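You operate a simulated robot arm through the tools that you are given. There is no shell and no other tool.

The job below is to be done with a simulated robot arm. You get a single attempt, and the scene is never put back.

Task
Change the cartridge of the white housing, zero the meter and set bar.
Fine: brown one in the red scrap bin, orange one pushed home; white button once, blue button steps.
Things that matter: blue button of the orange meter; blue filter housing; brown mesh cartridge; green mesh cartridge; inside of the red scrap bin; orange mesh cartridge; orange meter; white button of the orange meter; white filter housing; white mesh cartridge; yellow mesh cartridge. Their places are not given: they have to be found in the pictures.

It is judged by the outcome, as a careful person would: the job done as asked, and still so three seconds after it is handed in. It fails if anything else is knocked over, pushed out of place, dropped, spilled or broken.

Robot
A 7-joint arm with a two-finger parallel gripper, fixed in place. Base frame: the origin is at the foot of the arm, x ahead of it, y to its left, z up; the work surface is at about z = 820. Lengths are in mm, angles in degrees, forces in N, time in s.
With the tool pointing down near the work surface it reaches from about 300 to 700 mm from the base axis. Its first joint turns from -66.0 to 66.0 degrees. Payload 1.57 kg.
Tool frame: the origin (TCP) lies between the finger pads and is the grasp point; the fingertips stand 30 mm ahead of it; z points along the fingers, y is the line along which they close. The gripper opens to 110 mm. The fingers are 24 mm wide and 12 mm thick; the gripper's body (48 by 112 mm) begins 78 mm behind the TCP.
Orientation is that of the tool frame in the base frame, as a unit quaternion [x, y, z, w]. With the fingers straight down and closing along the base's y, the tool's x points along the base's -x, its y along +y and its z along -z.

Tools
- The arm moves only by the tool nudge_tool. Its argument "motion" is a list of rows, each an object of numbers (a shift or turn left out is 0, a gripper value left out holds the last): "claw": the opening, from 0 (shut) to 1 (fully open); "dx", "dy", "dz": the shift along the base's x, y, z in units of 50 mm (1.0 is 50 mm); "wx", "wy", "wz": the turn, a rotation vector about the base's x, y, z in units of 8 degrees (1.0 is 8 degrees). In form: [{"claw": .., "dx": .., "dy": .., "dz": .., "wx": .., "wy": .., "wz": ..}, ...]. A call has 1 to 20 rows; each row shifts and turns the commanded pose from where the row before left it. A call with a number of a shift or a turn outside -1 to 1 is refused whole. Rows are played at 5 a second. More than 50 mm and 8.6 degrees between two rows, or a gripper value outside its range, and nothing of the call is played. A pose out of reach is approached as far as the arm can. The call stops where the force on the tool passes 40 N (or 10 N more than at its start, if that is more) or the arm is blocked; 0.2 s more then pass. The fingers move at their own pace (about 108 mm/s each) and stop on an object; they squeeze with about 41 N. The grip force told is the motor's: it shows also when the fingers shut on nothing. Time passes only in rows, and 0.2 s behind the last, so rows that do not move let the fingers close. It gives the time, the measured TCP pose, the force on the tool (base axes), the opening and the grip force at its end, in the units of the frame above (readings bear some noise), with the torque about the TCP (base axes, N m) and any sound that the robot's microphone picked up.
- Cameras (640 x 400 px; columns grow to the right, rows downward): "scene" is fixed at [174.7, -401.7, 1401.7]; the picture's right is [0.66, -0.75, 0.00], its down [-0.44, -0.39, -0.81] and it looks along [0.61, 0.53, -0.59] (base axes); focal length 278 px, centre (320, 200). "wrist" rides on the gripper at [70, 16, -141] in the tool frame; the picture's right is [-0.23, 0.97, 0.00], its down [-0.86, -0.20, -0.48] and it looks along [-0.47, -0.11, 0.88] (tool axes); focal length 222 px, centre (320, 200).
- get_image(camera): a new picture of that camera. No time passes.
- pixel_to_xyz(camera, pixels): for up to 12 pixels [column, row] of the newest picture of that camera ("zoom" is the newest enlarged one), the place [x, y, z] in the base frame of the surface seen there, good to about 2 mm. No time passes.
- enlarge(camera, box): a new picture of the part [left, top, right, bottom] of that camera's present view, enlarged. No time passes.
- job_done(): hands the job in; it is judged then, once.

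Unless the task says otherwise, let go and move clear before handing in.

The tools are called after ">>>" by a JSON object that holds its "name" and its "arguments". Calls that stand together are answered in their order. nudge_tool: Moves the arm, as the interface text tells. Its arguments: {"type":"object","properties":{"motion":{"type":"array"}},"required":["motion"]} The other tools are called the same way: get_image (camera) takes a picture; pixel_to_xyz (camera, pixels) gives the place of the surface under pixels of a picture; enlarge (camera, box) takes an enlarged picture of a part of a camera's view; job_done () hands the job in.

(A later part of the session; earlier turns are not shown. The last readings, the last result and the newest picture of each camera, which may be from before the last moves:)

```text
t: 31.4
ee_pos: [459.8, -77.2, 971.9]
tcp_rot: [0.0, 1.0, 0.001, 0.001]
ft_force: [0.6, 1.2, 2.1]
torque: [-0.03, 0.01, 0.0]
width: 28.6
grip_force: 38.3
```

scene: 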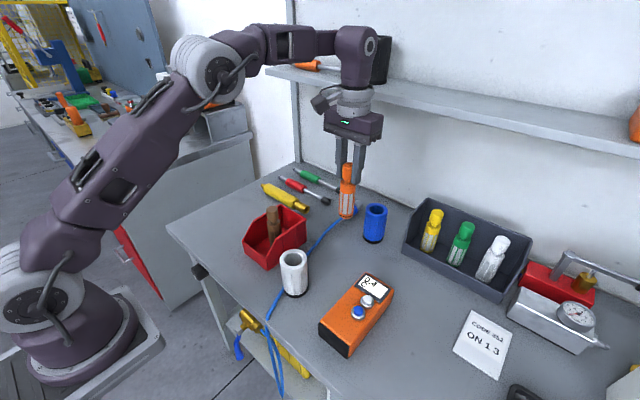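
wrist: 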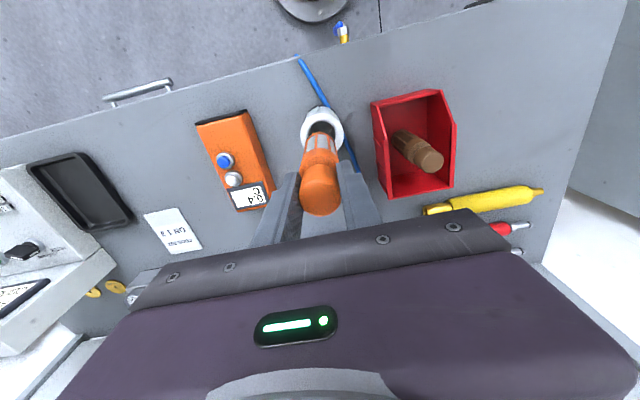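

The force is still only 2 N at TCP z 971.9. I'll creep down in small steps toward the home depth of about 962.

>>> {"name": "nudge_tool", "arguments": {"motion": [{"dz": -0.04}, {"dz": -0.04}, {"dz": -0.04}, {}]}}

>>> {"name": "enlarge", "arguments": {"camera": "scene", "box": [270, 205, 330, 285]}}

```text
t: 32.4
ee_pos: [460.9, -75.9, 965.4]
tcp_rot: [0.0, 1.0, -0.001, -0.001]
ft_force: [-2.1, 1.3, 1.6]
torque: [0.2, 0.21, 0.03]
width: 29.0
grip_force: 38.9
```

```text
5.00 times, centred on (300, 245) of scene
```

zoom: 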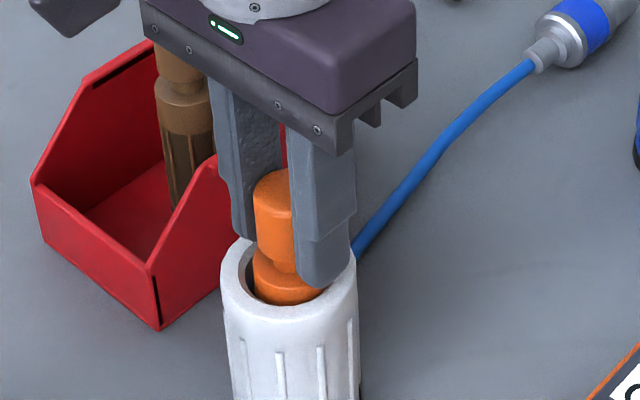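

The flange is nearly at rim level, similar to the brown one before. I'll creep further, watching for a rise in force or a sound.

>>> {"name": "nudge_tool", "arguments": {"motion": [{"dz": -0.03}, {"dz": -0.03}, {}]}}

```text
t: 33.2
ee_pos: [461.3, -77.4, 963.1]
tcp_rot: [0.0, 1.0, 0.0, -0.001]
ft_force: [-3.4, 4.2, 2.1]
torque: [0.46, 0.25, 0.03]
width: 28.9
grip_force: 38.9
```

A side load of (-3.4,+4.2 N) is building, and TCP (461.3,-77.4) is off the axis (459.5,-75). I'll re-centre and press down a bit further.

>>> {"name": "nudge_tool", "arguments": {"motion": [{"dx": -0.025, "dy": 0.036}, {}, {"dz": -0.03}, {"dz": -0.03}, {}]}}

>>> {"name": "enlarge", "arguments": {"camera": "scene", "box": [280, 225, 320, 275]}}

```text
t: 34.4
ee_pos: [458.8, -74.3, 961.0]
tcp_rot: [0.0, 1.0, 0.0, 0.001]
ft_force: [1.2, 0.1, 8.1]
torque: [0.12, -0.21, 0.0]
width: 28.8
grip_force: 38.6
```

```text
8.00 times, centred on (300, 250) of scene
```

zoom: 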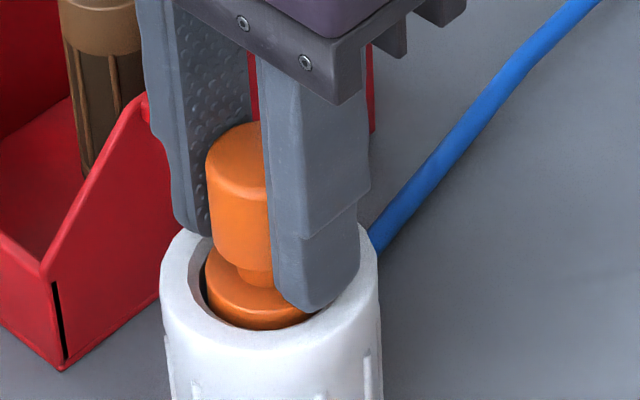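

There's 8 N of resistance now at TCP z 961. I'll check the top height and then press a bit more.

>>> {"name": "pixel_to_xyz", "arguments": {"camera": "zoom", "pixels": [[240, 135], [235, 150], [250, 145], [240, 310], [270, 295], [255, 320], [310, 295], [190, 270]]}}

>>> {"name": "nudge_tool", "arguments": {"motion": [{"dz": -0.03}, {}]}}

```text
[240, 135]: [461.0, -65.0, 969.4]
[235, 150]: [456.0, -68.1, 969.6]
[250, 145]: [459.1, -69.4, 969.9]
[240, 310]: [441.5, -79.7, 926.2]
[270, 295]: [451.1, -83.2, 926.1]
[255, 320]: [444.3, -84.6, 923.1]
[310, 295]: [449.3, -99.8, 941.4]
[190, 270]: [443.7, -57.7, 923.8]
```

```text
t: 35.0
ee_pos: [459.9, -75.4, 958.8]
tcp_rot: [0.0, 1.0, -0.001, 0.001]
ft_force: [0.8, -3.2, 31.6]
torque: [-0.41, -0.24, 0.01]
width: 29.1
grip_force: 39.3
```

The force rose to 31.6 N with the head top at z≈970 and flange at 926, the same as the brown one was seated. I'll relieve the load, open the fingers and look.

>>> {"name": "nudge_tool", "arguments": {"motion": [{"dz": 0.03}, {}, {"claw": 0.5}, {}, {}]}}

>>> {"name": "enlarge", "arguments": {"camera": "scene", "box": [280, 225, 320, 275]}}

>>> {"name": "pixel_to_xyz", "arguments": {"camera": "zoom", "pixels": [[240, 135], [235, 150], [250, 145], [265, 135], [270, 295], [255, 320], [240, 310], [190, 270]]}}

```text
t: 36.2
ee_pos: [458.5, -75.5, 960.5]
tcp_rot: [-0.001, 1.0, 0.0, 0.001]
ft_force: [-0.7, 0.2, -0.3]
torque: [0.02, -0.02, -0.01]
width: 54.9
grip_force: 0.1
```

```text
8.00 times, centred on (300, 250) of scene
```

zoom: 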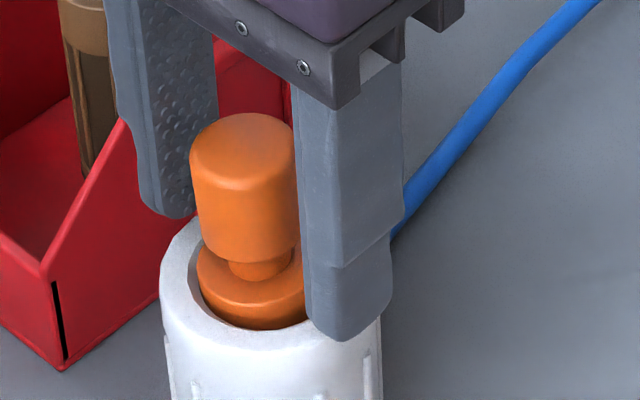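

```text
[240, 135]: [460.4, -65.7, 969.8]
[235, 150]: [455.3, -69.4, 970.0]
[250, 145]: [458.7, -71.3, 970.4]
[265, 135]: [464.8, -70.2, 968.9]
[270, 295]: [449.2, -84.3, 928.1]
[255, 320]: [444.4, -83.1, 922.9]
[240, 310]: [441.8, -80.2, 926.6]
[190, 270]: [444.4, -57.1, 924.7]
```

The head top is at z≈970, but the head now appears left of the housing's centre (x≈242 vs 268). I'll retract up and look closely from both cameras.

>>> {"name": "nudge_tool", "arguments": {"motion": [{"claw": 0.6, "dz": 0.1}, {"dz": 0.4}, {"dz": 0.6}, {"dz": 0.7}, {"dz": 0.6}, {"dz": 0.4}, {}]}}

>>> {"name": "enlarge", "arguments": {"camera": "scene", "box": [280, 225, 320, 275]}}

>>> {"name": "enlarge", "arguments": {"camera": "wrist", "box": [282, 95, 362, 175]}}

```text
t: 37.8
ee_pos: [458.0, -76.8, 1101.4]
tcp_rot: [0.0, 1.0, 0.0, 0.001]
ft_force: [0.3, -0.1, -0.1]
torque: [0.01, -0.01, -0.02]
width: 66.0
grip_force: 0.0
```

```text
8.00 times, centred on (300, 250) of scene
```

zoom: 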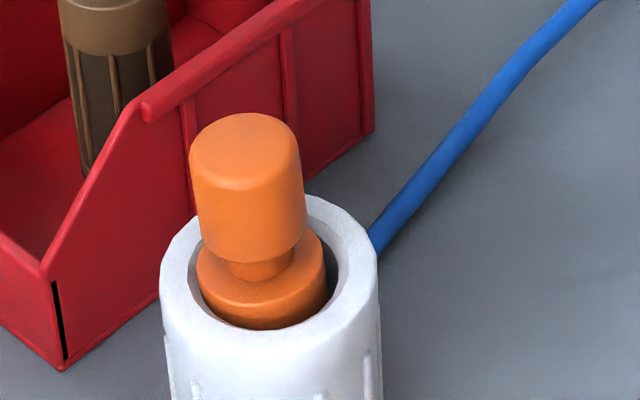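

```text
5.00 times, centred on (322, 135) of wrist
```

zoom: 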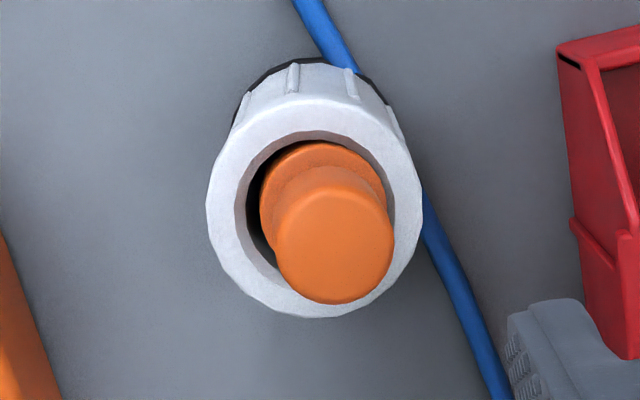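

The orange cartridge sits at the right depth, but it leans slightly toward +y (wrist zoom: head centre (333,248), rim centre (314,208)). I'll measure the tilt.

>>> {"name": "pixel_to_xyz", "arguments": {"camera": "zoom", "pixels": [[333, 248], [280, 248], [388, 248], [333, 205], [336, 298], [212, 205], [414, 205], [314, 112], [320, 308], [270, 180], [380, 180], [322, 152]]}}

>>> {"name": "get_image", "arguments": {"camera": "scene"}}

```text
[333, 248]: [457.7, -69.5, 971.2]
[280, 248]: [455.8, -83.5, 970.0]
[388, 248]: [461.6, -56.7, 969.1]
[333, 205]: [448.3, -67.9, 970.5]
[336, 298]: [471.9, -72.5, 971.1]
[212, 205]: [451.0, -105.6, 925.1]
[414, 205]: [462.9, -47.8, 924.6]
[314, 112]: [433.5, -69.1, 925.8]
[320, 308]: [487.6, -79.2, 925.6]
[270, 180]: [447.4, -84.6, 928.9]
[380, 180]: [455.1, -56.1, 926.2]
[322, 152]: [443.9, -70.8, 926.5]
```

```text
taken
```

scene: 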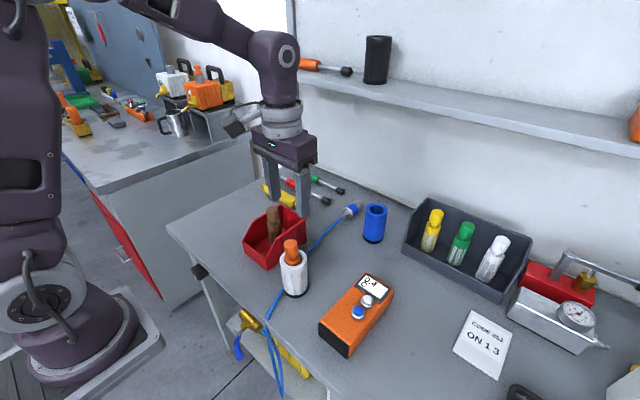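

The head is centred at (458.5,-70), so it leans about 5 mm toward +y at the top, about the full play of the bore. I'll go back down, re-grip to straighten it, and press it home again.

>>> {"name": "nudge_tool", "arguments": {"motion": [{"dx": 0.025, "dy": 0.03, "dz": -0.4}, {"dz": -0.6}, {"dz": -0.6}, {"dz": -0.6}, {"dz": -0.4}, {"dz": -0.18}, {}, {}]}}

>>> {"name": "enlarge", "arguments": {"camera": "wrist", "box": [240, 120, 400, 240]}}

```text
t: 39.6
ee_pos: [461.0, -72.5, 961.3]
tcp_rot: [-0.001, 1.0, 0.0, -0.001]
ft_force: [0.2, -0.4, 0.7]
torque: [0.01, 0.0, 0.0]
width: 65.9
grip_force: 0.0
```

```text
3.33 times, centred on (320, 180) of wrist
```

zoom: 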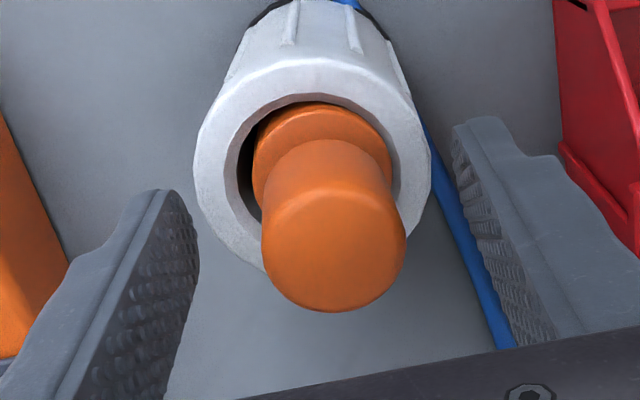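

TCP reads (461,-72.5), a bit off the axis (459.5,-75). I'll correct by (-1.5,-2.5) mm, then close to straighten the cartridge.

>>> {"name": "nudge_tool", "arguments": {"motion": [{"dx": -0.03, "dy": -0.05}, {}, {"claw": 0}, {}, {}, {}]}}

>>> {"name": "enlarge", "arguments": {"camera": "wrist", "box": [240, 120, 400, 240]}}

>>> {"name": "enlarge", "arguments": {"camera": "scene", "box": [280, 225, 320, 275]}}

```text
t: 41.0
ee_pos: [459.8, -75.1, 961.3]
tcp_rot: [0.001, 1.0, 0.001, 0.0]
ft_force: [0.0, 0.3, 0.7]
torque: [0.01, 0.01, -0.03]
width: 28.9
grip_force: 39.4
```

```text
3.33 times, centred on (320, 180) of wrist
```

zoom: 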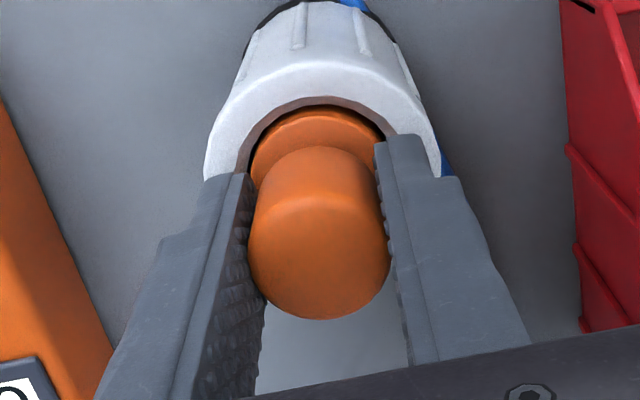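

```text
8.00 times, centred on (300, 250) of scene
```

zoom: 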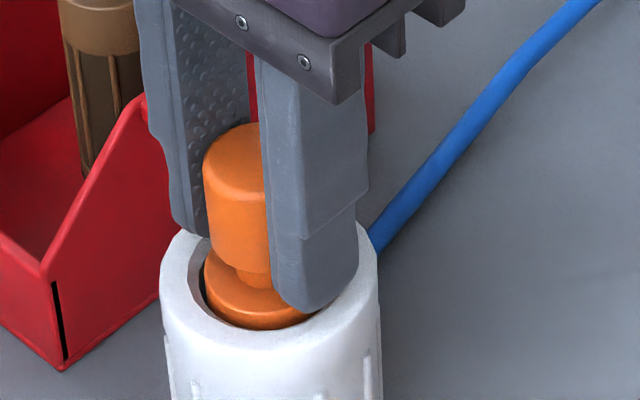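

The cartridge is straight and centred now with near-zero side forces. I'll press down in small steps and watch.

>>> {"name": "nudge_tool", "arguments": {"motion": [{"dz": -0.02}, {"dz": -0.02}, {}]}}

```text
t: 41.8
ee_pos: [458.9, -75.5, 959.6]
tcp_rot: [0.0, 1.0, 0.0, 0.002]
ft_force: [2.8, 3.6, 33.0]
torque: [0.5, -0.14, 0.03]
width: 28.8
grip_force: 38.4
```

33 N at once with no further travel, so it is on a hard stop, at the same depth as the brown one. I'll relieve the load fully and check the side forces before letting go.

>>> {"name": "nudge_tool", "arguments": {"motion": [{"dz": 0.02}, {"dz": 0.015}, {}]}}

>>> {"name": "nudge_tool", "arguments": {"motion": [{}]}}

```text
t: 42.6
ee_pos: [458.7, -75.8, 959.1]
tcp_rot: [0.0, 1.0, -0.001, -0.002]
ft_force: [0.0, 0.4, 0.9]
torque: [0.0, -0.02, 0.02]
width: 28.6
grip_force: 39.0
```

```text
t: 43.0
ee_pos: [459.2, -76.3, 959.6]
tcp_rot: [0.0, 1.0, 0.0, 0.0]
ft_force: [-0.3, 0.0, 0.8]
torque: [0.0, -0.01, -0.01]
width: 28.5
grip_force: 39.2
```

The load is fully relieved (side forces ≈0). I'll open the fingers and look again.

>>> {"name": "nudge_tool", "arguments": {"motion": [{"claw": 0.45}, {}, {}]}}

>>> {"name": "enlarge", "arguments": {"camera": "wrist", "box": [240, 120, 400, 240]}}

>>> {"name": "enlarge", "arguments": {"camera": "scene", "box": [280, 225, 320, 275]}}

>>> {"name": "pixel_to_xyz", "arguments": {"camera": "zoom", "pixels": [[240, 135], [235, 150], [250, 145], [220, 150], [270, 295], [255, 310], [230, 300], [190, 270]]}}

```text
t: 43.8
ee_pos: [459.0, -76.6, 961.0]
tcp_rot: [-0.001, 1.0, 0.0, 0.0]
ft_force: [0.3, -0.2, -0.4]
torque: [0.0, 0.04, 0.0]
width: 49.3
grip_force: 0.1
```

```text
3.33 times, centred on (320, 180) of wrist
```

zoom: 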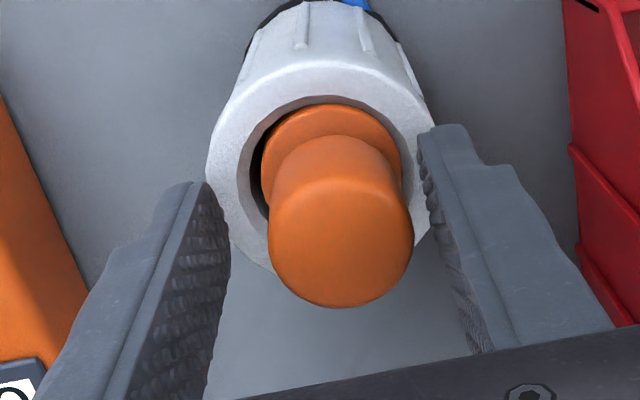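

```text
8.00 times, centred on (300, 250) of scene
```

zoom: 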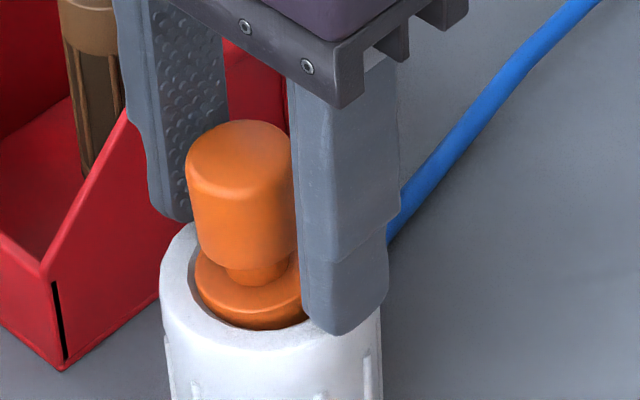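

```text
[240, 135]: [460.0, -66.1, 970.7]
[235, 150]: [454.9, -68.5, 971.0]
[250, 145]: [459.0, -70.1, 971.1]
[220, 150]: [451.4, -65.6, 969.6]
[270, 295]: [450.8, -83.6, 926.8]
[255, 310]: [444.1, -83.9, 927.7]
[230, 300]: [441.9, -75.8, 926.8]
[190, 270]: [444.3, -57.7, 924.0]
```

After release it leans toward +y again, though the flange looks slightly lower than before. I'll raise the gripper and compare with the same crop I took of the seated brown cartridge.

>>> {"name": "nudge_tool", "arguments": {"motion": [{"claw": 0.5, "dz": 0.1}, {"dz": 0.4}, {"dz": 0.6}, {"dz": 0.7}, {"dz": 0.6}, {"dz": 0.4}, {}]}}

>>> {"name": "enlarge", "arguments": {"camera": "scene", "box": [270, 230, 320, 300]}}

>>> {"name": "enlarge", "arguments": {"camera": "wrist", "box": [282, 95, 362, 175]}}

```text
t: 45.4
ee_pos: [458.8, -76.0, 1100.5]
tcp_rot: [0.0, 1.0, 0.0, 0.0]
ft_force: [-1.0, 0.3, 0.1]
torque: [-0.01, 0.0, 0.04]
width: 55.1
grip_force: 0.1
```

```text
5.71 times, centred on (295, 265) of scene
```

zoom: 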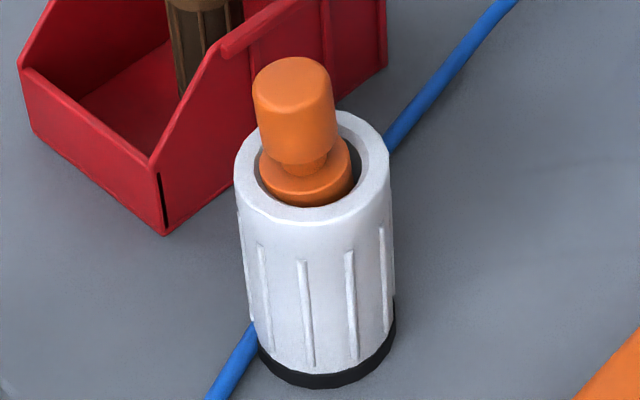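

```text
5.00 times, centred on (322, 135) of wrist
```

zoom: 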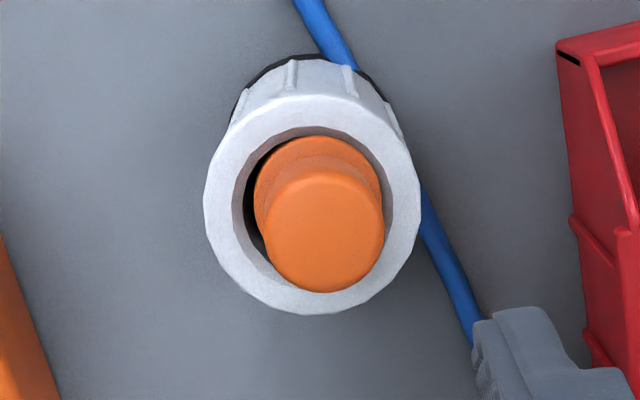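

In the same crop, the head rows match the brown one (top y≈57, bottom ≈165), so the depth is equal. It leans about 5 mm toward -x,+y, though, so its base may be perched on the edge of a seat. I'll re-grip and search gently sideways for the seat.

>>> {"name": "nudge_tool", "arguments": {"motion": [{"claw": 0.55, "dz": -0.4}, {"dz": -0.6}, {"dz": -0.6}, {"dz": -0.6}, {"dz": -0.4}, {"dz": -0.2}, {}, {}]}}

```text
t: 47.2
ee_pos: [460.0, -74.8, 961.0]
tcp_rot: [0.0, 1.0, 0.0, 0.0]
ft_force: [-0.5, 0.0, 0.5]
torque: [-0.01, -0.02, -0.01]
width: 60.6
grip_force: 0.1
```

The TCP is at (460,-74.8,961) around the head. I'll close, then lift about 3 mm to free the base and read the side forces.

>>> {"name": "nudge_tool", "arguments": {"motion": [{"claw": 0}, {}, {}, {}]}}

>>> {"name": "nudge_tool", "arguments": {"motion": [{"dz": 0.06}, {}, {}]}}

```text
t: 48.2
ee_pos: [459.3, -75.3, 960.9]
tcp_rot: [-0.001, 1.0, 0.001, 0.0]
ft_force: [0.5, 0.4, -0.5]
torque: [0.01, -0.02, -0.01]
width: 28.3
grip_force: 39.0
```

```text
t: 49.0
ee_pos: [459.6, -75.5, 962.6]
tcp_rot: [0.0, 1.0, 0.0, 0.0]
ft_force: [0.6, 1.4, -3.8]
torque: [0.03, 0.0, -0.01]
width: 28.7
grip_force: 38.7
```

Lifting 3 mm met a few newtons of resistance (Fz -3.8), so there's a seal fit near the bottom. I'll press down 1 mm at a time and log the force.

>>> {"name": "nudge_tool", "arguments": {"motion": [{"dz": -0.02}, {}]}}

>>> {"name": "nudge_tool", "arguments": {"motion": [{"dz": -0.02}, {}]}}

>>> {"name": "nudge_tool", "arguments": {"motion": [{"dz": -0.02}, {}]}}

>>> {"name": "nudge_tool", "arguments": {"motion": [{"dz": -0.02}, {}]}}

```text
t: 49.6
ee_pos: [459.5, -75.5, 963.4]
tcp_rot: [0.0, 1.0, 0.0, 0.0]
ft_force: [1.7, 1.4, -2.2]
torque: [0.04, -0.03, 0.0]
width: 28.3
grip_force: 38.7
```

```text
t: 50.2
ee_pos: [459.4, -75.5, 961.6]
tcp_rot: [0.001, 1.0, -0.001, 0.0]
ft_force: [0.8, 1.3, -0.5]
torque: [0.0, -0.08, -0.03]
width: 28.4
grip_force: 38.5
```

```text
t: 50.8
ee_pos: [460.5, -75.6, 961.0]
tcp_rot: [0.0, 1.0, 0.0, 0.0]
ft_force: [1.7, -0.2, 1.3]
torque: [-0.03, -0.04, 0.01]
width: 28.5
grip_force: 38.9
```

```text
t: 51.4
ee_pos: [457.7, -74.7, 961.2]
tcp_rot: [0.0, 1.0, 0.0, 0.001]
ft_force: [2.0, 1.4, 23.0]
torque: [-0.28, 0.36, -0.03]
width: 28.6
grip_force: 38.6
```

The hard stop shows again (23 N). I'll press in half-millimetre steps toward about 38 N to see whether it snaps in.

>>> {"name": "nudge_tool", "arguments": {"motion": [{"dz": -0.01}, {}]}}

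>>> {"name": "nudge_tool", "arguments": {"motion": [{"dz": -0.008}, {}]}}

```text
t: 52.0
ee_pos: [458.9, -74.7, 961.5]
tcp_rot: [0.0, 1.0, 0.001, 0.0]
ft_force: [5.9, 3.2, 27.9]
torque: [0.12, -0.09, -0.12]
width: 28.4
grip_force: 38.1
```

```text
t: 52.6
ee_pos: [458.5, -75.4, 959.6]
tcp_rot: [0.0, 1.0, 0.0, 0.0]
ft_force: [6.4, 2.1, 26.5]
torque: [0.13, 0.05, 0.02]
width: 28.5
grip_force: 38.7
```

The force plateaued near 27 N with Fx growing, so the fingers are probably slipping on the head. I'll relieve, let go, and push from above with closed fingers instead.

>>> {"name": "nudge_tool", "arguments": {"motion": [{"dz": 0.03}, {}, {"claw": 0.45}, {}, {}]}}

>>> {"name": "nudge_tool", "arguments": {"motion": [{"dz": 0.3}, {"dz": 0.5}, {"dz": 0.6}, {"dz": 0.6}, {"dz": 0.5}, {"dz": 0.3}, {}]}}

>>> {"name": "enlarge", "arguments": {"camera": "scene", "box": [270, 230, 320, 300]}}

>>> {"name": "enlarge", "arguments": {"camera": "wrist", "box": [282, 95, 362, 175]}}

```text
t: 53.8
ee_pos: [458.8, -74.8, 959.9]
tcp_rot: [0.0, 1.0, 0.0, 0.0]
ft_force: [-0.5, -0.6, -0.6]
torque: [0.0, -0.01, -0.03]
width: 49.6
grip_force: 0.0
```

```text
t: 55.4
ee_pos: [458.8, -78.2, 1102.3]
tcp_rot: [0.0, 1.0, 0.001, 0.0]
ft_force: [0.9, 0.4, -0.2]
torque: [0.02, 0.02, 0.04]
width: 49.5
grip_force: 0.0
```

```text
5.71 times, centred on (295, 265) of scene
```

zoom: 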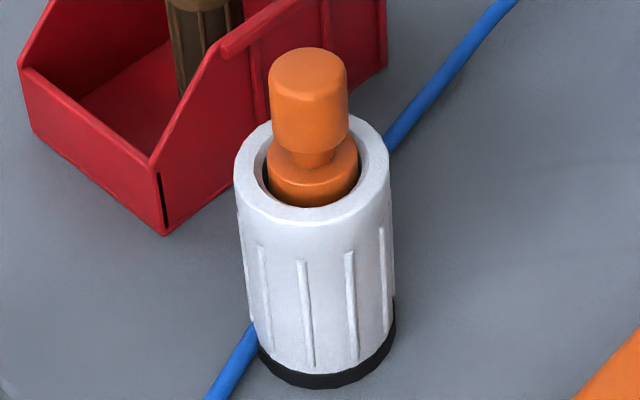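

```text
5.00 times, centred on (322, 135) of wrist
```

zoom: 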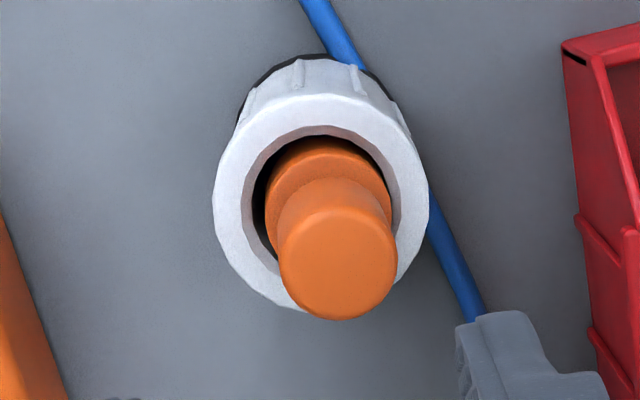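

It now leans the other way (+x,+y), so it's resting loosely and isn't gripped by the seat yet. I'll measure the head centre for a push from above with closed fingers.

>>> {"name": "pixel_to_xyz", "arguments": {"camera": "zoom", "pixels": [[338, 262], [285, 262], [392, 262], [338, 212], [338, 313], [228, 205], [416, 205], [322, 110], [275, 190], [385, 190], [327, 150], [270, 295]]}}

>>> {"name": "enlarge", "arguments": {"camera": "scene", "box": [260, 195, 290, 245]}}

>>> {"name": "pixel_to_xyz", "arguments": {"camera": "zoom", "pixels": [[310, 110], [300, 120], [330, 110], [320, 300], [320, 330]]}}

```text
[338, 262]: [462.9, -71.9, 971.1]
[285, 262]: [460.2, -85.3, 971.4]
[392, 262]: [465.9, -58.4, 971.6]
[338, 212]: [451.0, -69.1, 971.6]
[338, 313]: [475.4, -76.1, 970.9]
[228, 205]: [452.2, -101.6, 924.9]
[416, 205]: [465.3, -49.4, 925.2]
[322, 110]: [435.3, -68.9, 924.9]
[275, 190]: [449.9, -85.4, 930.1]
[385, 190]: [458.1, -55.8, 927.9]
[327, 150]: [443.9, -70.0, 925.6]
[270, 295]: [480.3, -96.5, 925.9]
```

```text
8.00 times, centred on (275, 220) of scene
```

zoom: 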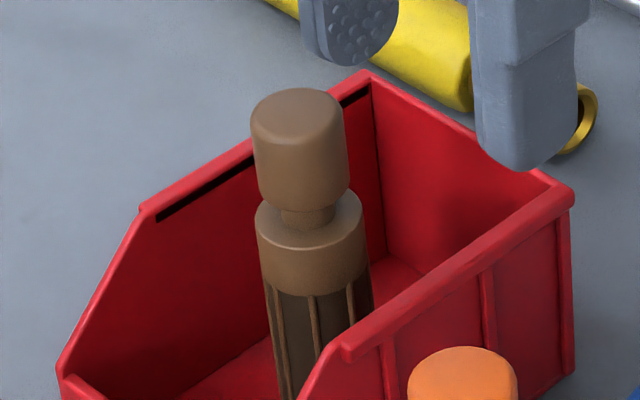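

```text
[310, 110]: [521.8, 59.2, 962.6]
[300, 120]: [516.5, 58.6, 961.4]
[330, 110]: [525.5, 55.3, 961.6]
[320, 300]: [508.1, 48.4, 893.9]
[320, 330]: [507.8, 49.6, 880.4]
```

Brown measures 138 mm long, the same as orange, so orange is within about 1 mm of the seat and just tilted. I'll re-grip, press down and release under light load so it isn't lifted again, then press the top with closed fingers.

>>> {"name": "nudge_tool", "arguments": {"motion": [{"claw": 0.55, "dz": -0.4}, {"dz": -0.6}, {"dz": -0.6}, {"dz": -0.6}, {"dz": -0.4}, {"dz": -0.2}, {}, {}]}}

>>> {"name": "nudge_tool", "arguments": {"motion": [{}]}}

```text
t: 57.2
ee_pos: [456.3, -74.7, 961.1]
tcp_rot: [0.001, 1.0, -0.001, 0.0]
ft_force: [0.2, 0.3, 0.7]
torque: [-0.02, 0.01, 0.01]
width: 60.4
grip_force: 0.1
```

```text
t: 57.6
ee_pos: [456.5, -75.4, 961.1]
tcp_rot: [0.001, 1.0, 0.0, 0.0]
ft_force: [0.4, -0.8, -0.6]
torque: [0.04, -0.02, -0.01]
width: 60.3
grip_force: 0.0
```

This time the same command landed at x 456.4, so repeatability is about ±2–3 mm and I must correct each time. I'll shift +3 mm in x and re-read.

>>> {"name": "nudge_tool", "arguments": {"motion": [{"dx": 0.065}, {}]}}

>>> {"name": "nudge_tool", "arguments": {"motion": [{}]}}

```text
t: 58.2
ee_pos: [461.0, -74.8, 960.9]
tcp_rot: [0.0, 1.0, 0.0, 0.0]
ft_force: [0.2, 0.5, -0.2]
torque: [-0.01, 0.02, 0.0]
width: 60.7
grip_force: 0.0
```

```text
t: 58.6
ee_pos: [459.7, -74.7, 960.7]
tcp_rot: [0.0, 1.0, -0.001, 0.0]
ft_force: [0.6, -0.2, 0.8]
torque: [-0.02, 0.02, 0.02]
width: 60.4
grip_force: 0.1
```

TCP now averages about (460.2,-74.8), well centred on the housing axis. I'll close on the head.

>>> {"name": "nudge_tool", "arguments": {"motion": [{"claw": 0}, {}, {}, {}]}}

>>> {"name": "nudge_tool", "arguments": {"motion": [{"dz": -0.02}, {}]}}

```text
t: 59.6
ee_pos: [461.0, -74.7, 960.3]
tcp_rot: [0.0, 1.0, 0.0, 0.0]
ft_force: [0.2, -0.7, 0.4]
torque: [0.0, -0.01, 0.01]
width: 28.7
grip_force: 38.6
```

```text
t: 60.2
ee_pos: [460.4, -75.4, 960.1]
tcp_rot: [-0.001, 1.0, -0.001, -0.001]
ft_force: [0.5, 0.3, 1.6]
torque: [-0.06, -0.02, 0.0]
width: 28.9
grip_force: 38.5
```

>>> {"name": "nudge_tool", "arguments": {"motion": [{"dz": -0.015}, {}]}}

>>> {"name": "nudge_tool", "arguments": {"motion": [{"dz": -0.015}, {}]}}

```text
t: 60.8
ee_pos: [460.3, -74.5, 958.4]
tcp_rot: [0.0, 1.0, 0.0, 0.001]
ft_force: [-5.1, 1.0, 28.1]
torque: [0.21, 0.07, 0.1]
width: 28.6
grip_force: 39.5
```

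```text
t: 61.4
ee_pos: [461.6, -74.3, 958.8]
tcp_rot: [0.0, 1.0, 0.001, 0.001]
ft_force: [-6.0, 3.5, 29.5]
torque: [0.27, -0.13, 0.04]
width: 28.4
grip_force: 38.6
```

Under load Fx is now -6 N, where it was +6 N when 2 mm further back. So the true seat axis is near x≈459.4, y≈-73.8. I'll unload, shift there and press again.

>>> {"name": "nudge_tool", "arguments": {"motion": [{"dz": 0.03}, {"dx": -0.022, "dy": 0.015}, {}]}}

>>> {"name": "nudge_tool", "arguments": {"motion": [{"dz": -0.015}, {}]}}

>>> {"name": "nudge_tool", "arguments": {"motion": [{"dz": -0.012}, {}]}}

```text
t: 62.2
ee_pos: [460.6, -75.2, 958.7]
tcp_rot: [0.0, 1.0, 0.0, -0.001]
ft_force: [-0.9, 0.1, -1.1]
torque: [0.01, 0.06, 0.04]
width: 28.2
grip_force: 38.5
```

```text
t: 62.8
ee_pos: [461.3, -74.7, 959.0]
tcp_rot: [0.0, 1.0, 0.0, 0.001]
ft_force: [-2.3, 0.9, 0.2]
torque: [-0.03, 0.07, -0.03]
width: 28.2
grip_force: 38.5
```

```text
t: 63.4
ee_pos: [461.4, -74.4, 958.3]
tcp_rot: [-0.001, 1.0, 0.0, 0.001]
ft_force: [-5.3, -1.2, 15.2]
torque: [-0.06, 0.16, 0.01]
width: 28.3
grip_force: 38.4
```

Fx is still -5 N and TCP x reads 461.3. I'll unload and shift another -1.8 mm in x.

>>> {"name": "nudge_tool", "arguments": {"motion": [{"dz": 0.02}, {"dx": -0.036}, {}]}}

>>> {"name": "nudge_tool", "arguments": {"motion": [{"dz": -0.015}, {}]}}

>>> {"name": "nudge_tool", "arguments": {"motion": [{"dz": -0.012}, {}]}}

```text
t: 64.2
ee_pos: [460.2, -74.7, 960.1]
tcp_rot: [0.0, 1.0, 0.0, 0.001]
ft_force: [4.9, -0.5, -0.3]
torque: [0.0, -0.44, 0.01]
width: 28.3
grip_force: 38.0
```

```text
t: 64.8
ee_pos: [460.8, -75.7, 957.5]
tcp_rot: [0.0, 1.0, 0.0, 0.0]
ft_force: [1.7, 0.2, 21.7]
torque: [0.05, -0.47, 0.0]
width: 28.4
grip_force: 38.7
```

```text
t: 65.5
ee_pos: [461.6, -74.7, 957.7]
tcp_rot: [-0.001, 1.0, 0.0, 0.001]
ft_force: [-3.2, 2.0, 10.6]
torque: [0.24, 0.28, 0.02]
width: 28.4
grip_force: 38.4
stopped in row 2: the force on the tool passed its limit at 41 N (the readings are from after the stop); the commanded pose is now the measured one
```

The push briefly passed 41 N and now reads 10.6 N with small side forces. I'll open right here without lifting, then look.

>>> {"name": "nudge_tool", "arguments": {"motion": [{"claw": 0.45}, {}, {}]}}

>>> {"name": "enlarge", "arguments": {"camera": "scene", "box": [280, 225, 320, 275]}}

>>> {"name": "enlarge", "arguments": {"camera": "wrist", "box": [240, 120, 400, 240]}}

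```text
t: 66.3
ee_pos: [461.3, -75.4, 957.9]
tcp_rot: [-0.001, 1.0, 0.001, 0.001]
ft_force: [0.5, 0.6, -0.4]
torque: [-0.01, -0.01, -0.04]
width: 49.3
grip_force: 0.0
```

```text
8.00 times, centred on (300, 250) of scene
```

zoom: 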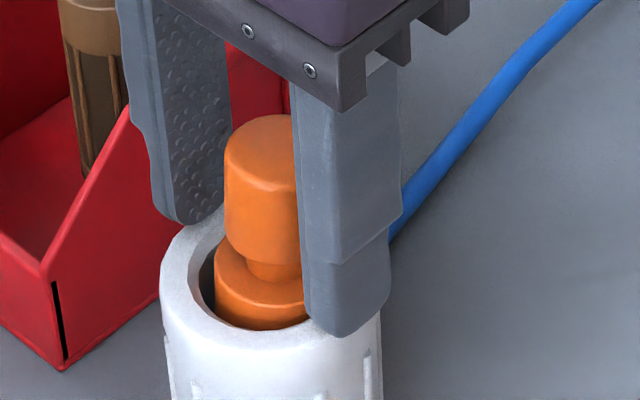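

```text
3.33 times, centred on (320, 180) of wrist
```

zoom: 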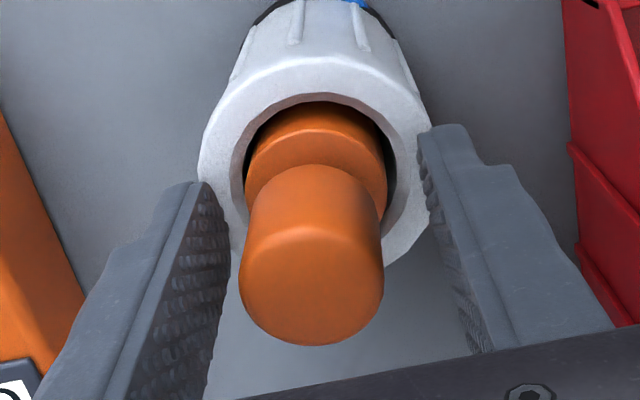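

It now leans toward +x,-y, so it rocks freely to whichever side I leave it. I'll measure its present height before choosing the next push.

>>> {"name": "pixel_to_xyz", "arguments": {"camera": "zoom", "pixels": [[310, 310], [310, 260], [290, 300], [340, 300], [260, 330], [370, 330], [315, 150], [280, 150], [360, 150], [320, 115], [210, 180], [420, 180]]}}

>>> {"name": "nudge_tool", "arguments": {"motion": [{"dz": 0.3}, {"dz": 0.5}, {"dz": 0.6}, {"dz": 0.6}, {"dz": 0.5}, {"dz": 0.3}, {}]}}

>>> {"name": "enlarge", "arguments": {"camera": "wrist", "box": [282, 95, 362, 175]}}

>>> {"name": "enlarge", "arguments": {"camera": "scene", "box": [270, 230, 320, 300]}}

```text
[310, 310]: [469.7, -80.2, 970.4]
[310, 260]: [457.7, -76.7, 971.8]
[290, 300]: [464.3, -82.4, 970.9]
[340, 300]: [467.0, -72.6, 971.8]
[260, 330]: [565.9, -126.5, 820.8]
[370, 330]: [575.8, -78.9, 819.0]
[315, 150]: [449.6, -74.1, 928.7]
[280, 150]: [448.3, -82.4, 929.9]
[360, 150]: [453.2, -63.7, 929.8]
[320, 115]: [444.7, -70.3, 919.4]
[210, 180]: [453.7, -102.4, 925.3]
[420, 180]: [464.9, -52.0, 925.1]
```

```text
t: 67.9
ee_pos: [462.2, -75.0, 1097.7]
tcp_rot: [0.0, 1.0, 0.0, 0.001]
ft_force: [-0.1, -0.3, 0.2]
torque: [0.02, -0.03, -0.01]
width: 49.8
grip_force: 0.1
```

```text
5.00 times, centred on (322, 135) of wrist
```

zoom: 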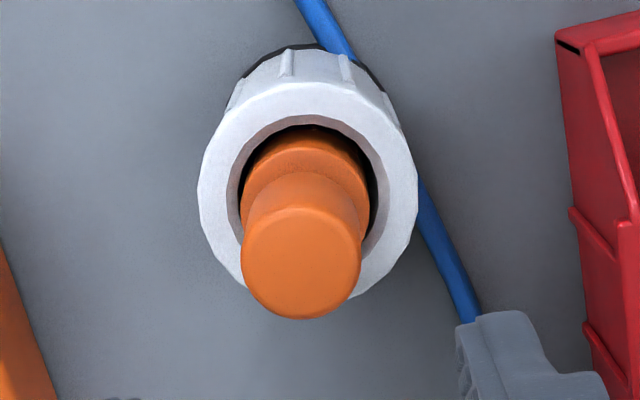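

```text
5.71 times, centred on (295, 265) of scene
```

zoom: 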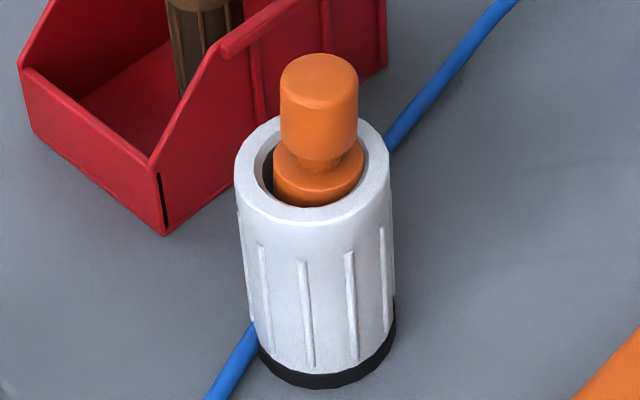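

Orange's top is about 1 mm higher than brown's was and it's tilted 4–5°, which fits a base perched on the lip of a shallow seat. Gripping along y doesn't straighten lean in x. I'll take the cartridge back out, stand it on the bench, and look into the empty housing to learn the seat.

>>> {"name": "nudge_tool", "arguments": {"motion": [{"claw": 0.55, "dx": 0.04, "dz": -0.3}, {"dz": -0.6}, {"dz": -0.6}, {"dz": -0.6}, {"dz": -0.4}, {"dz": -0.2}, {}, {}]}}

>>> {"name": "enlarge", "arguments": {"camera": "wrist", "box": [240, 120, 400, 240]}}

```text
t: 69.7
ee_pos: [464.0, -75.7, 961.6]
tcp_rot: [-0.001, 1.0, 0.0, 0.001]
ft_force: [-0.2, 0.7, 0.8]
torque: [-0.01, -0.01, 0.0]
width: 60.6
grip_force: 0.1
```

```text
3.33 times, centred on (320, 180) of wrist
```

zoom: 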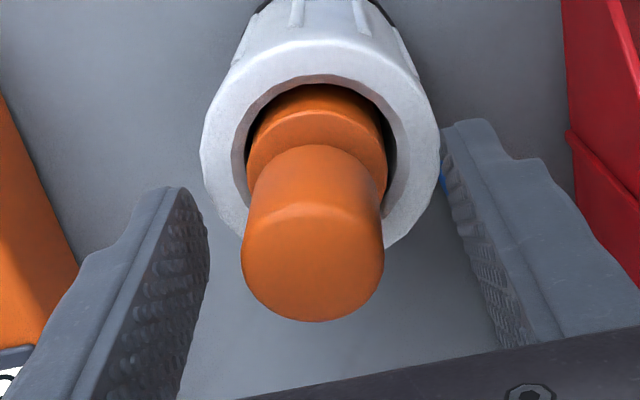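

The fingers are around the head, which shows a clear +x lean. I'll close and lift out gently.

>>> {"name": "nudge_tool", "arguments": {"motion": [{"claw": 0}, {}, {}, {}, {"dz": 0.1}, {"dz": 0.2}, {"dz": 0.3}, {"dz": 0.4}, {"dz": 0.4}, {"dz": 0.4}, {"dz": 0.4}, {"dz": 0.4}, {"dz": 0.2}, {}]}}

>>> {"name": "enlarge", "arguments": {"camera": "scene", "box": [260, 170, 340, 290]}}

>>> {"name": "enlarge", "arguments": {"camera": "wrist", "box": [270, 90, 370, 220]}}

```text
t: 72.7
ee_pos: [460.8, -77.1, 1102.7]
tcp_rot: [0.0, 1.0, 0.0, 0.003]
ft_force: [0.0, -0.4, -0.7]
torque: [0.0, 0.01, -0.03]
width: 28.4
grip_force: 38.2
```

```text
3.33 times, centred on (300, 230) of scene
```

zoom: 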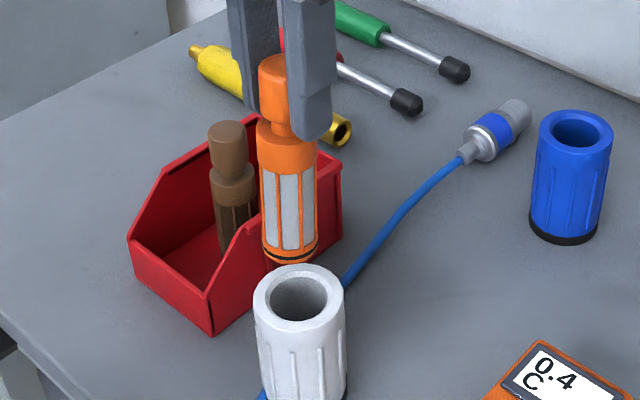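

```text
3.08 times, centred on (320, 155) of wrist
```

zoom: 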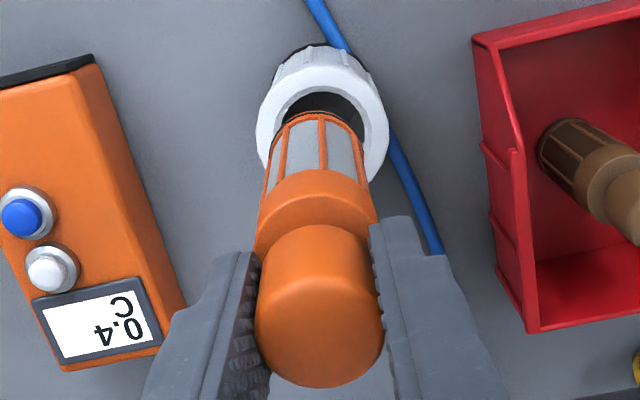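

The cartridge is out and hangs nearly vertical. I'll take it back to its original free spot on the bench at about (615,-102) and stand it there.

>>> {"name": "nudge_tool", "arguments": {"motion": [{"dx": 0.4, "dy": -0.07}, {"dx": 0.55, "dy": -0.09}, {"dx": 0.6, "dy": -0.1}, {"dx": 0.6, "dy": -0.1}, {"dx": 0.55, "dy": -0.09}, {"dx": 0.38, "dy": -0.06}, {}, {"dz": -0.5}, {"dz": -0.6}, {"dz": -0.6}, {"dz": -0.6}, {"dz": -0.4}, {"dz": -0.2}, {}]}}

>>> {"name": "enlarge", "arguments": {"camera": "scene", "box": [300, 150, 390, 280]}}

```text
t: 75.7
ee_pos: [617.6, -98.5, 957.2]
tcp_rot: [-0.001, 1.0, 0.0, 0.001]
ft_force: [-0.1, 0.8, -0.1]
torque: [0.01, 0.0, -0.04]
width: 28.4
grip_force: 38.6
```

```text
3.08 times, centred on (345, 215) of scene
```

zoom: 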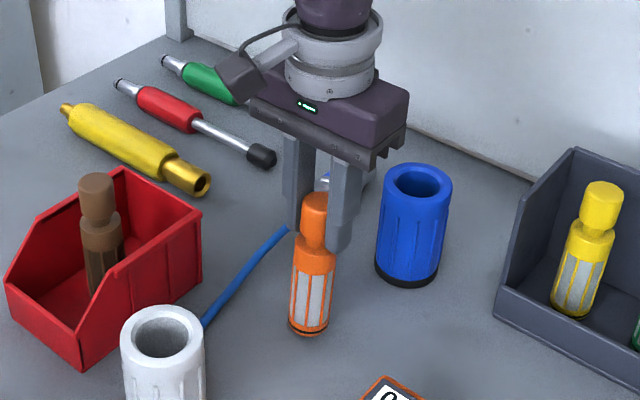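

The base hovers about 8 mm above the bench. I'll lower gently until contact.

>>> {"name": "nudge_tool", "arguments": {"motion": [{"dz": -0.06}, {"dz": -0.04}, {"dz": -0.04}, {}]}}

>>> {"name": "nudge_tool", "arguments": {"motion": [{"dz": -0.02}, {}]}}

```text
t: 76.7
ee_pos: [616.3, -100.5, 951.6]
tcp_rot: [0.0, 1.0, 0.0, 0.001]
ft_force: [-1.1, -0.8, -0.6]
torque: [0.01, 0.0, 0.0]
width: 28.3
grip_force: 38.6
```

```text
t: 77.3
ee_pos: [617.5, -101.1, 949.8]
tcp_rot: [0.0, 1.0, 0.0, 0.0]
ft_force: [0.0, 0.8, -1.1]
torque: [0.02, 0.0, 0.02]
width: 28.3
grip_force: 38.5
```

There's no contact yet at TCP z≈950. I'll lower 1 mm at a time.

>>> {"name": "nudge_tool", "arguments": {"motion": [{"dz": -0.02}, {}]}}

>>> {"name": "nudge_tool", "arguments": {"motion": [{"dz": -0.02}, {}]}}

>>> {"name": "nudge_tool", "arguments": {"motion": [{"dz": -0.015}, {}]}}

```text
t: 77.9
ee_pos: [617.0, -101.5, 948.4]
tcp_rot: [0.001, 1.0, 0.0, 0.002]
ft_force: [-1.5, 0.6, 11.2]
torque: [0.12, 0.07, 0.01]
width: 28.7
grip_force: 38.5
```

```text
t: 78.5
ee_pos: [616.9, -100.8, 949.1]
tcp_rot: [0.001, 1.0, -0.001, 0.002]
ft_force: [-3.1, 0.3, 28.8]
torque: [0.16, 0.1, 0.0]
width: 28.7
grip_force: 38.5
```

```text
t: 79.1
ee_pos: [616.9, -101.4, 947.5]
tcp_rot: [0.0, 1.0, -0.001, 0.002]
ft_force: [-1.1, -0.4, 31.4]
torque: [-0.06, -0.19, -0.05]
width: 28.7
grip_force: 38.1
```

It's standing firmly on the bench, and the grip slips at about 30 N, which explains the earlier plateau. I'll relieve and release.

>>> {"name": "nudge_tool", "arguments": {"motion": [{"dz": 0.035}, {}, {"claw": 0.5}, {}, {}]}}

>>> {"name": "enlarge", "arguments": {"camera": "scene", "box": [300, 150, 390, 280]}}

```text
t: 80.3
ee_pos: [616.6, -100.7, 947.7]
tcp_rot: [-0.001, 1.0, 0.001, 0.0]
ft_force: [0.2, -0.1, 0.5]
torque: [0.01, 0.0, -0.01]
width: 55.1
grip_force: 0.1
```

```text
3.08 times, centred on (345, 215) of scene
```

zoom: 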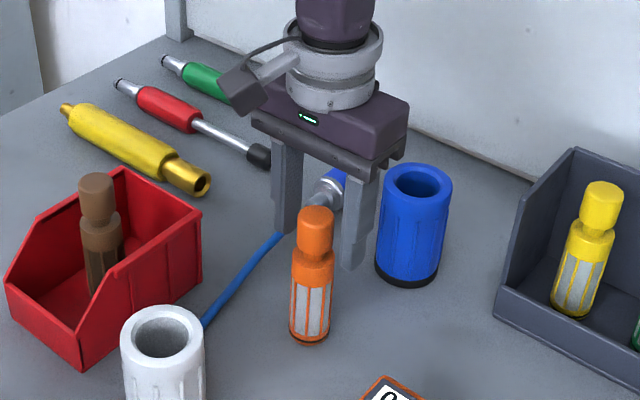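

Orange stands free on the bench. I'll rise and position the wrist camera directly above the empty white housing (TCP ≈ (529,-91)) to look down its bore.

>>> {"name": "nudge_tool", "arguments": {"motion": [{"dz": 0.2}, {"dz": 0.5}, {"dz": 0.6}, {"dz": 0.6}, {"dz": 0.5}, {"dx": -0.5, "dy": 0.05}, {"dx": -0.6, "dy": 0.06}, {"dx": -0.6, "dy": 0.06}, {"dz": -0.5}, {"dz": -0.5}, {"dz": -0.3}, {}]}}

>>> {"name": "get_image", "arguments": {"camera": "wrist"}}

>>> {"name": "enlarge", "arguments": {"camera": "wrist", "box": [290, 50, 350, 110]}}

>>> {"name": "enlarge", "arguments": {"camera": "scene", "box": [320, 190, 380, 270]}}

```text
t: 82.9
ee_pos: [531.0, -92.6, 1003.0]
tcp_rot: [0.0, 1.0, -0.001, 0.001]
ft_force: [-0.1, 0.3, -1.3]
torque: [0.0, -0.01, 0.0]
width: 54.9
grip_force: 0.1
```

```text
taken
```

wrist: 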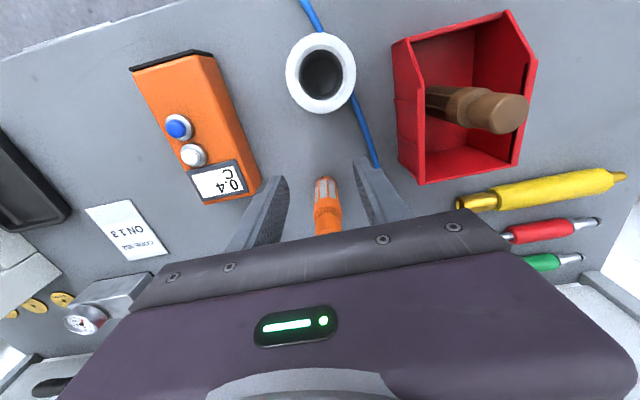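

```text
6.67 times, centred on (320, 80) of wrist
```

zoom: 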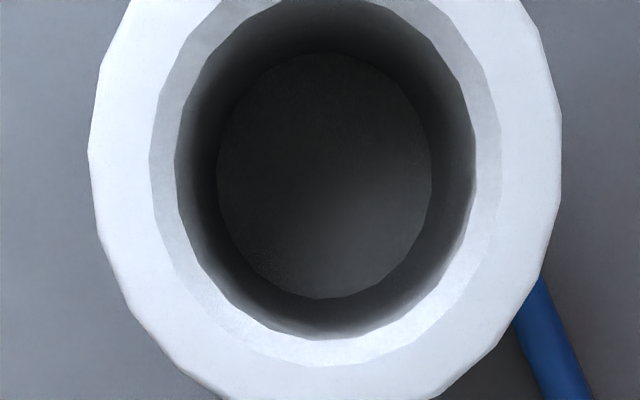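

```text
5.00 times, centred on (350, 230) of scene
```

zoom: 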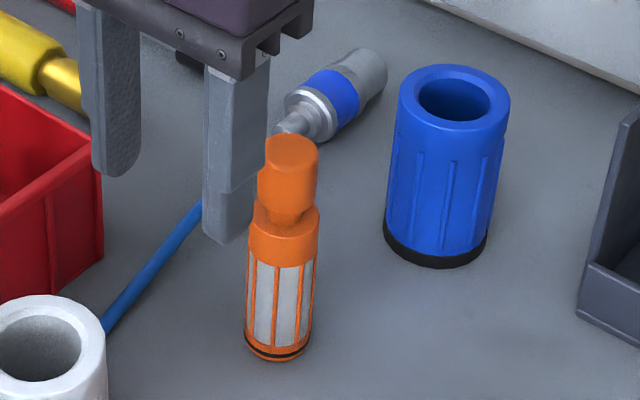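

The bore is a plain cylinder with a flat floor (zoom floor circle 217–432 px wide). I'll measure the floor depth and the bore centre precisely.

>>> {"name": "enlarge", "arguments": {"camera": "wrist", "box": [290, 50, 350, 110]}}

>>> {"name": "pixel_to_xyz", "arguments": {"camera": "zoom", "pixels": [[325, 175], [240, 175], [410, 175], [325, 80], [325, 270], [165, 180], [487, 180], [325, 350], [125, 180], [525, 180], [200, 180], [450, 180]]}}

>>> {"name": "pixel_to_xyz", "arguments": {"camera": "zoom", "pixels": [[220, 175], [428, 175], [300, 60], [325, 295], [177, 170], [473, 170], [320, 335], [290, 175], [360, 220], [300, 220], [215, 60], [430, 60]]}}

```text
6.67 times, centred on (320, 80) of wrist
```

zoom: 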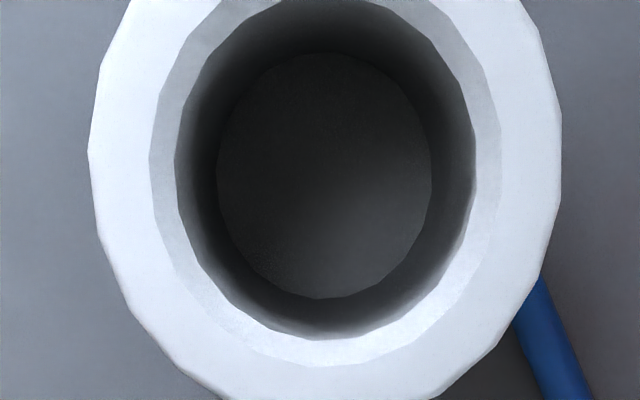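

```text
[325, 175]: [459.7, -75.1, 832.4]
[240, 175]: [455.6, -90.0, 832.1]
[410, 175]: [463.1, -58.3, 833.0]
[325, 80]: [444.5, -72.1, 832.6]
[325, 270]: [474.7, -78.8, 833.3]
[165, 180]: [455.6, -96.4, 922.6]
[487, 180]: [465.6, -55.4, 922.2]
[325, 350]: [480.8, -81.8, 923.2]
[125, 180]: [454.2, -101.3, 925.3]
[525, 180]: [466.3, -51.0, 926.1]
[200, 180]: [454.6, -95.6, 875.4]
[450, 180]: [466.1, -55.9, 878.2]
```

```text
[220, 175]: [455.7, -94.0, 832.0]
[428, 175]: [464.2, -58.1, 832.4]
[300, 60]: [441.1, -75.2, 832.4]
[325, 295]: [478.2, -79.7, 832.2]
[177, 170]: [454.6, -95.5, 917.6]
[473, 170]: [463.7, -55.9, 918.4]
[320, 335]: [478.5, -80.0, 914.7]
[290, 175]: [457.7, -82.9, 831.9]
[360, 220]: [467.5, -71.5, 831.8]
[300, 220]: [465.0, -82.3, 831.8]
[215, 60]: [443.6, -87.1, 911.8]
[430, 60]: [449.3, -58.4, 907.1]
```

The floor is flat at z=832.3, so brown's seated top (970.2 with a 138 mm length) was simply bottomed, and orange was bottomed as well. The bore is about 40.5 mm wide, centred near (459.5,-75.7). I'll now check how orange stands on the bench, for tilt.

>>> {"name": "enlarge", "arguments": {"camera": "scene", "box": [325, 205, 365, 270]}}

>>> {"name": "pixel_to_xyz", "arguments": {"camera": "zoom", "pixels": [[330, 70], [310, 80], [350, 80], [330, 120], [300, 120], [360, 120], [320, 200], [290, 200], [350, 200], [310, 320], [280, 320], [335, 320]]}}

```text
6.15 times, centred on (345, 238) of scene
```

zoom: 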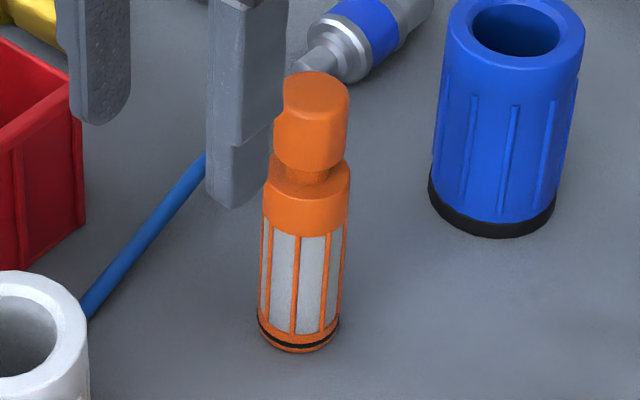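

```text
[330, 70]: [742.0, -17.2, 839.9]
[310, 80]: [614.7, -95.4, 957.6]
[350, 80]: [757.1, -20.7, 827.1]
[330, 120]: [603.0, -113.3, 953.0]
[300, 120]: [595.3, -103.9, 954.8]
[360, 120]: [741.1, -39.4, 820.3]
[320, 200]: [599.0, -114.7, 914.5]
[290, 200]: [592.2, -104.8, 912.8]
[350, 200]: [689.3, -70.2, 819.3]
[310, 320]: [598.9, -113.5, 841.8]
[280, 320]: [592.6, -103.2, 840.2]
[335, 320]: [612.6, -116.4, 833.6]
```

Orange stands upright on the bench, so its base is flat. The lean came from my lifting 1–2 mm before letting go: the seal ring then holds it off the floor and it tips. This time I'll press it to the floor and release without lifting. First I'll go back above it and re-measure.

>>> {"name": "nudge_tool", "arguments": {"motion": [{"dz": 0.5}, {"dz": 0.7}, {"dz": 0.7}, {"dx": 0.5, "dy": -0.05}, {"dx": 0.6, "dy": -0.06}, {"dx": 0.55, "dy": -0.06}, {}, {}]}}

>>> {"name": "enlarge", "arguments": {"camera": "wrist", "box": [270, 90, 370, 190]}}

>>> {"name": "pixel_to_xyz", "arguments": {"camera": "zoom", "pixels": [[324, 229], [285, 229], [364, 229], [324, 195], [324, 262], [310, 215], [340, 240]]}}

```text
t: 84.7
ee_pos: [613.5, -101.8, 1097.6]
tcp_rot: [0.0, 1.0, 0.0, 0.001]
ft_force: [0.0, 0.3, 1.1]
torque: [0.01, -0.01, 0.04]
width: 55.0
grip_force: 0.0
```

```text
4.00 times, centred on (320, 140) of wrist
```

zoom: 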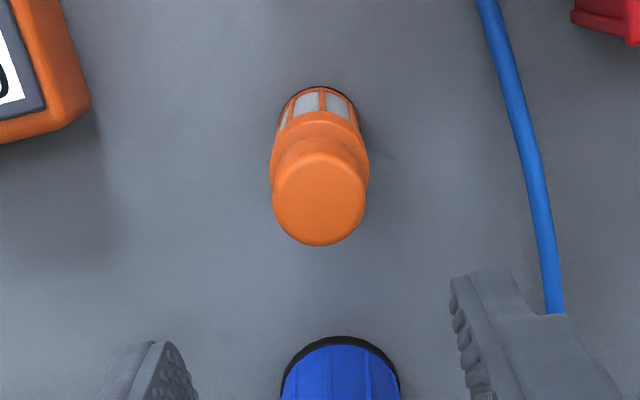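

```text
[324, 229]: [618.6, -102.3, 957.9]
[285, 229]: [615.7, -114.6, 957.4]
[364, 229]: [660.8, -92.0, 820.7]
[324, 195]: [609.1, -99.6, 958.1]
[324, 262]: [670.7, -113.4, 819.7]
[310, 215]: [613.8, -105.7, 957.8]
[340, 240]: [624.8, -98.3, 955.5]
```

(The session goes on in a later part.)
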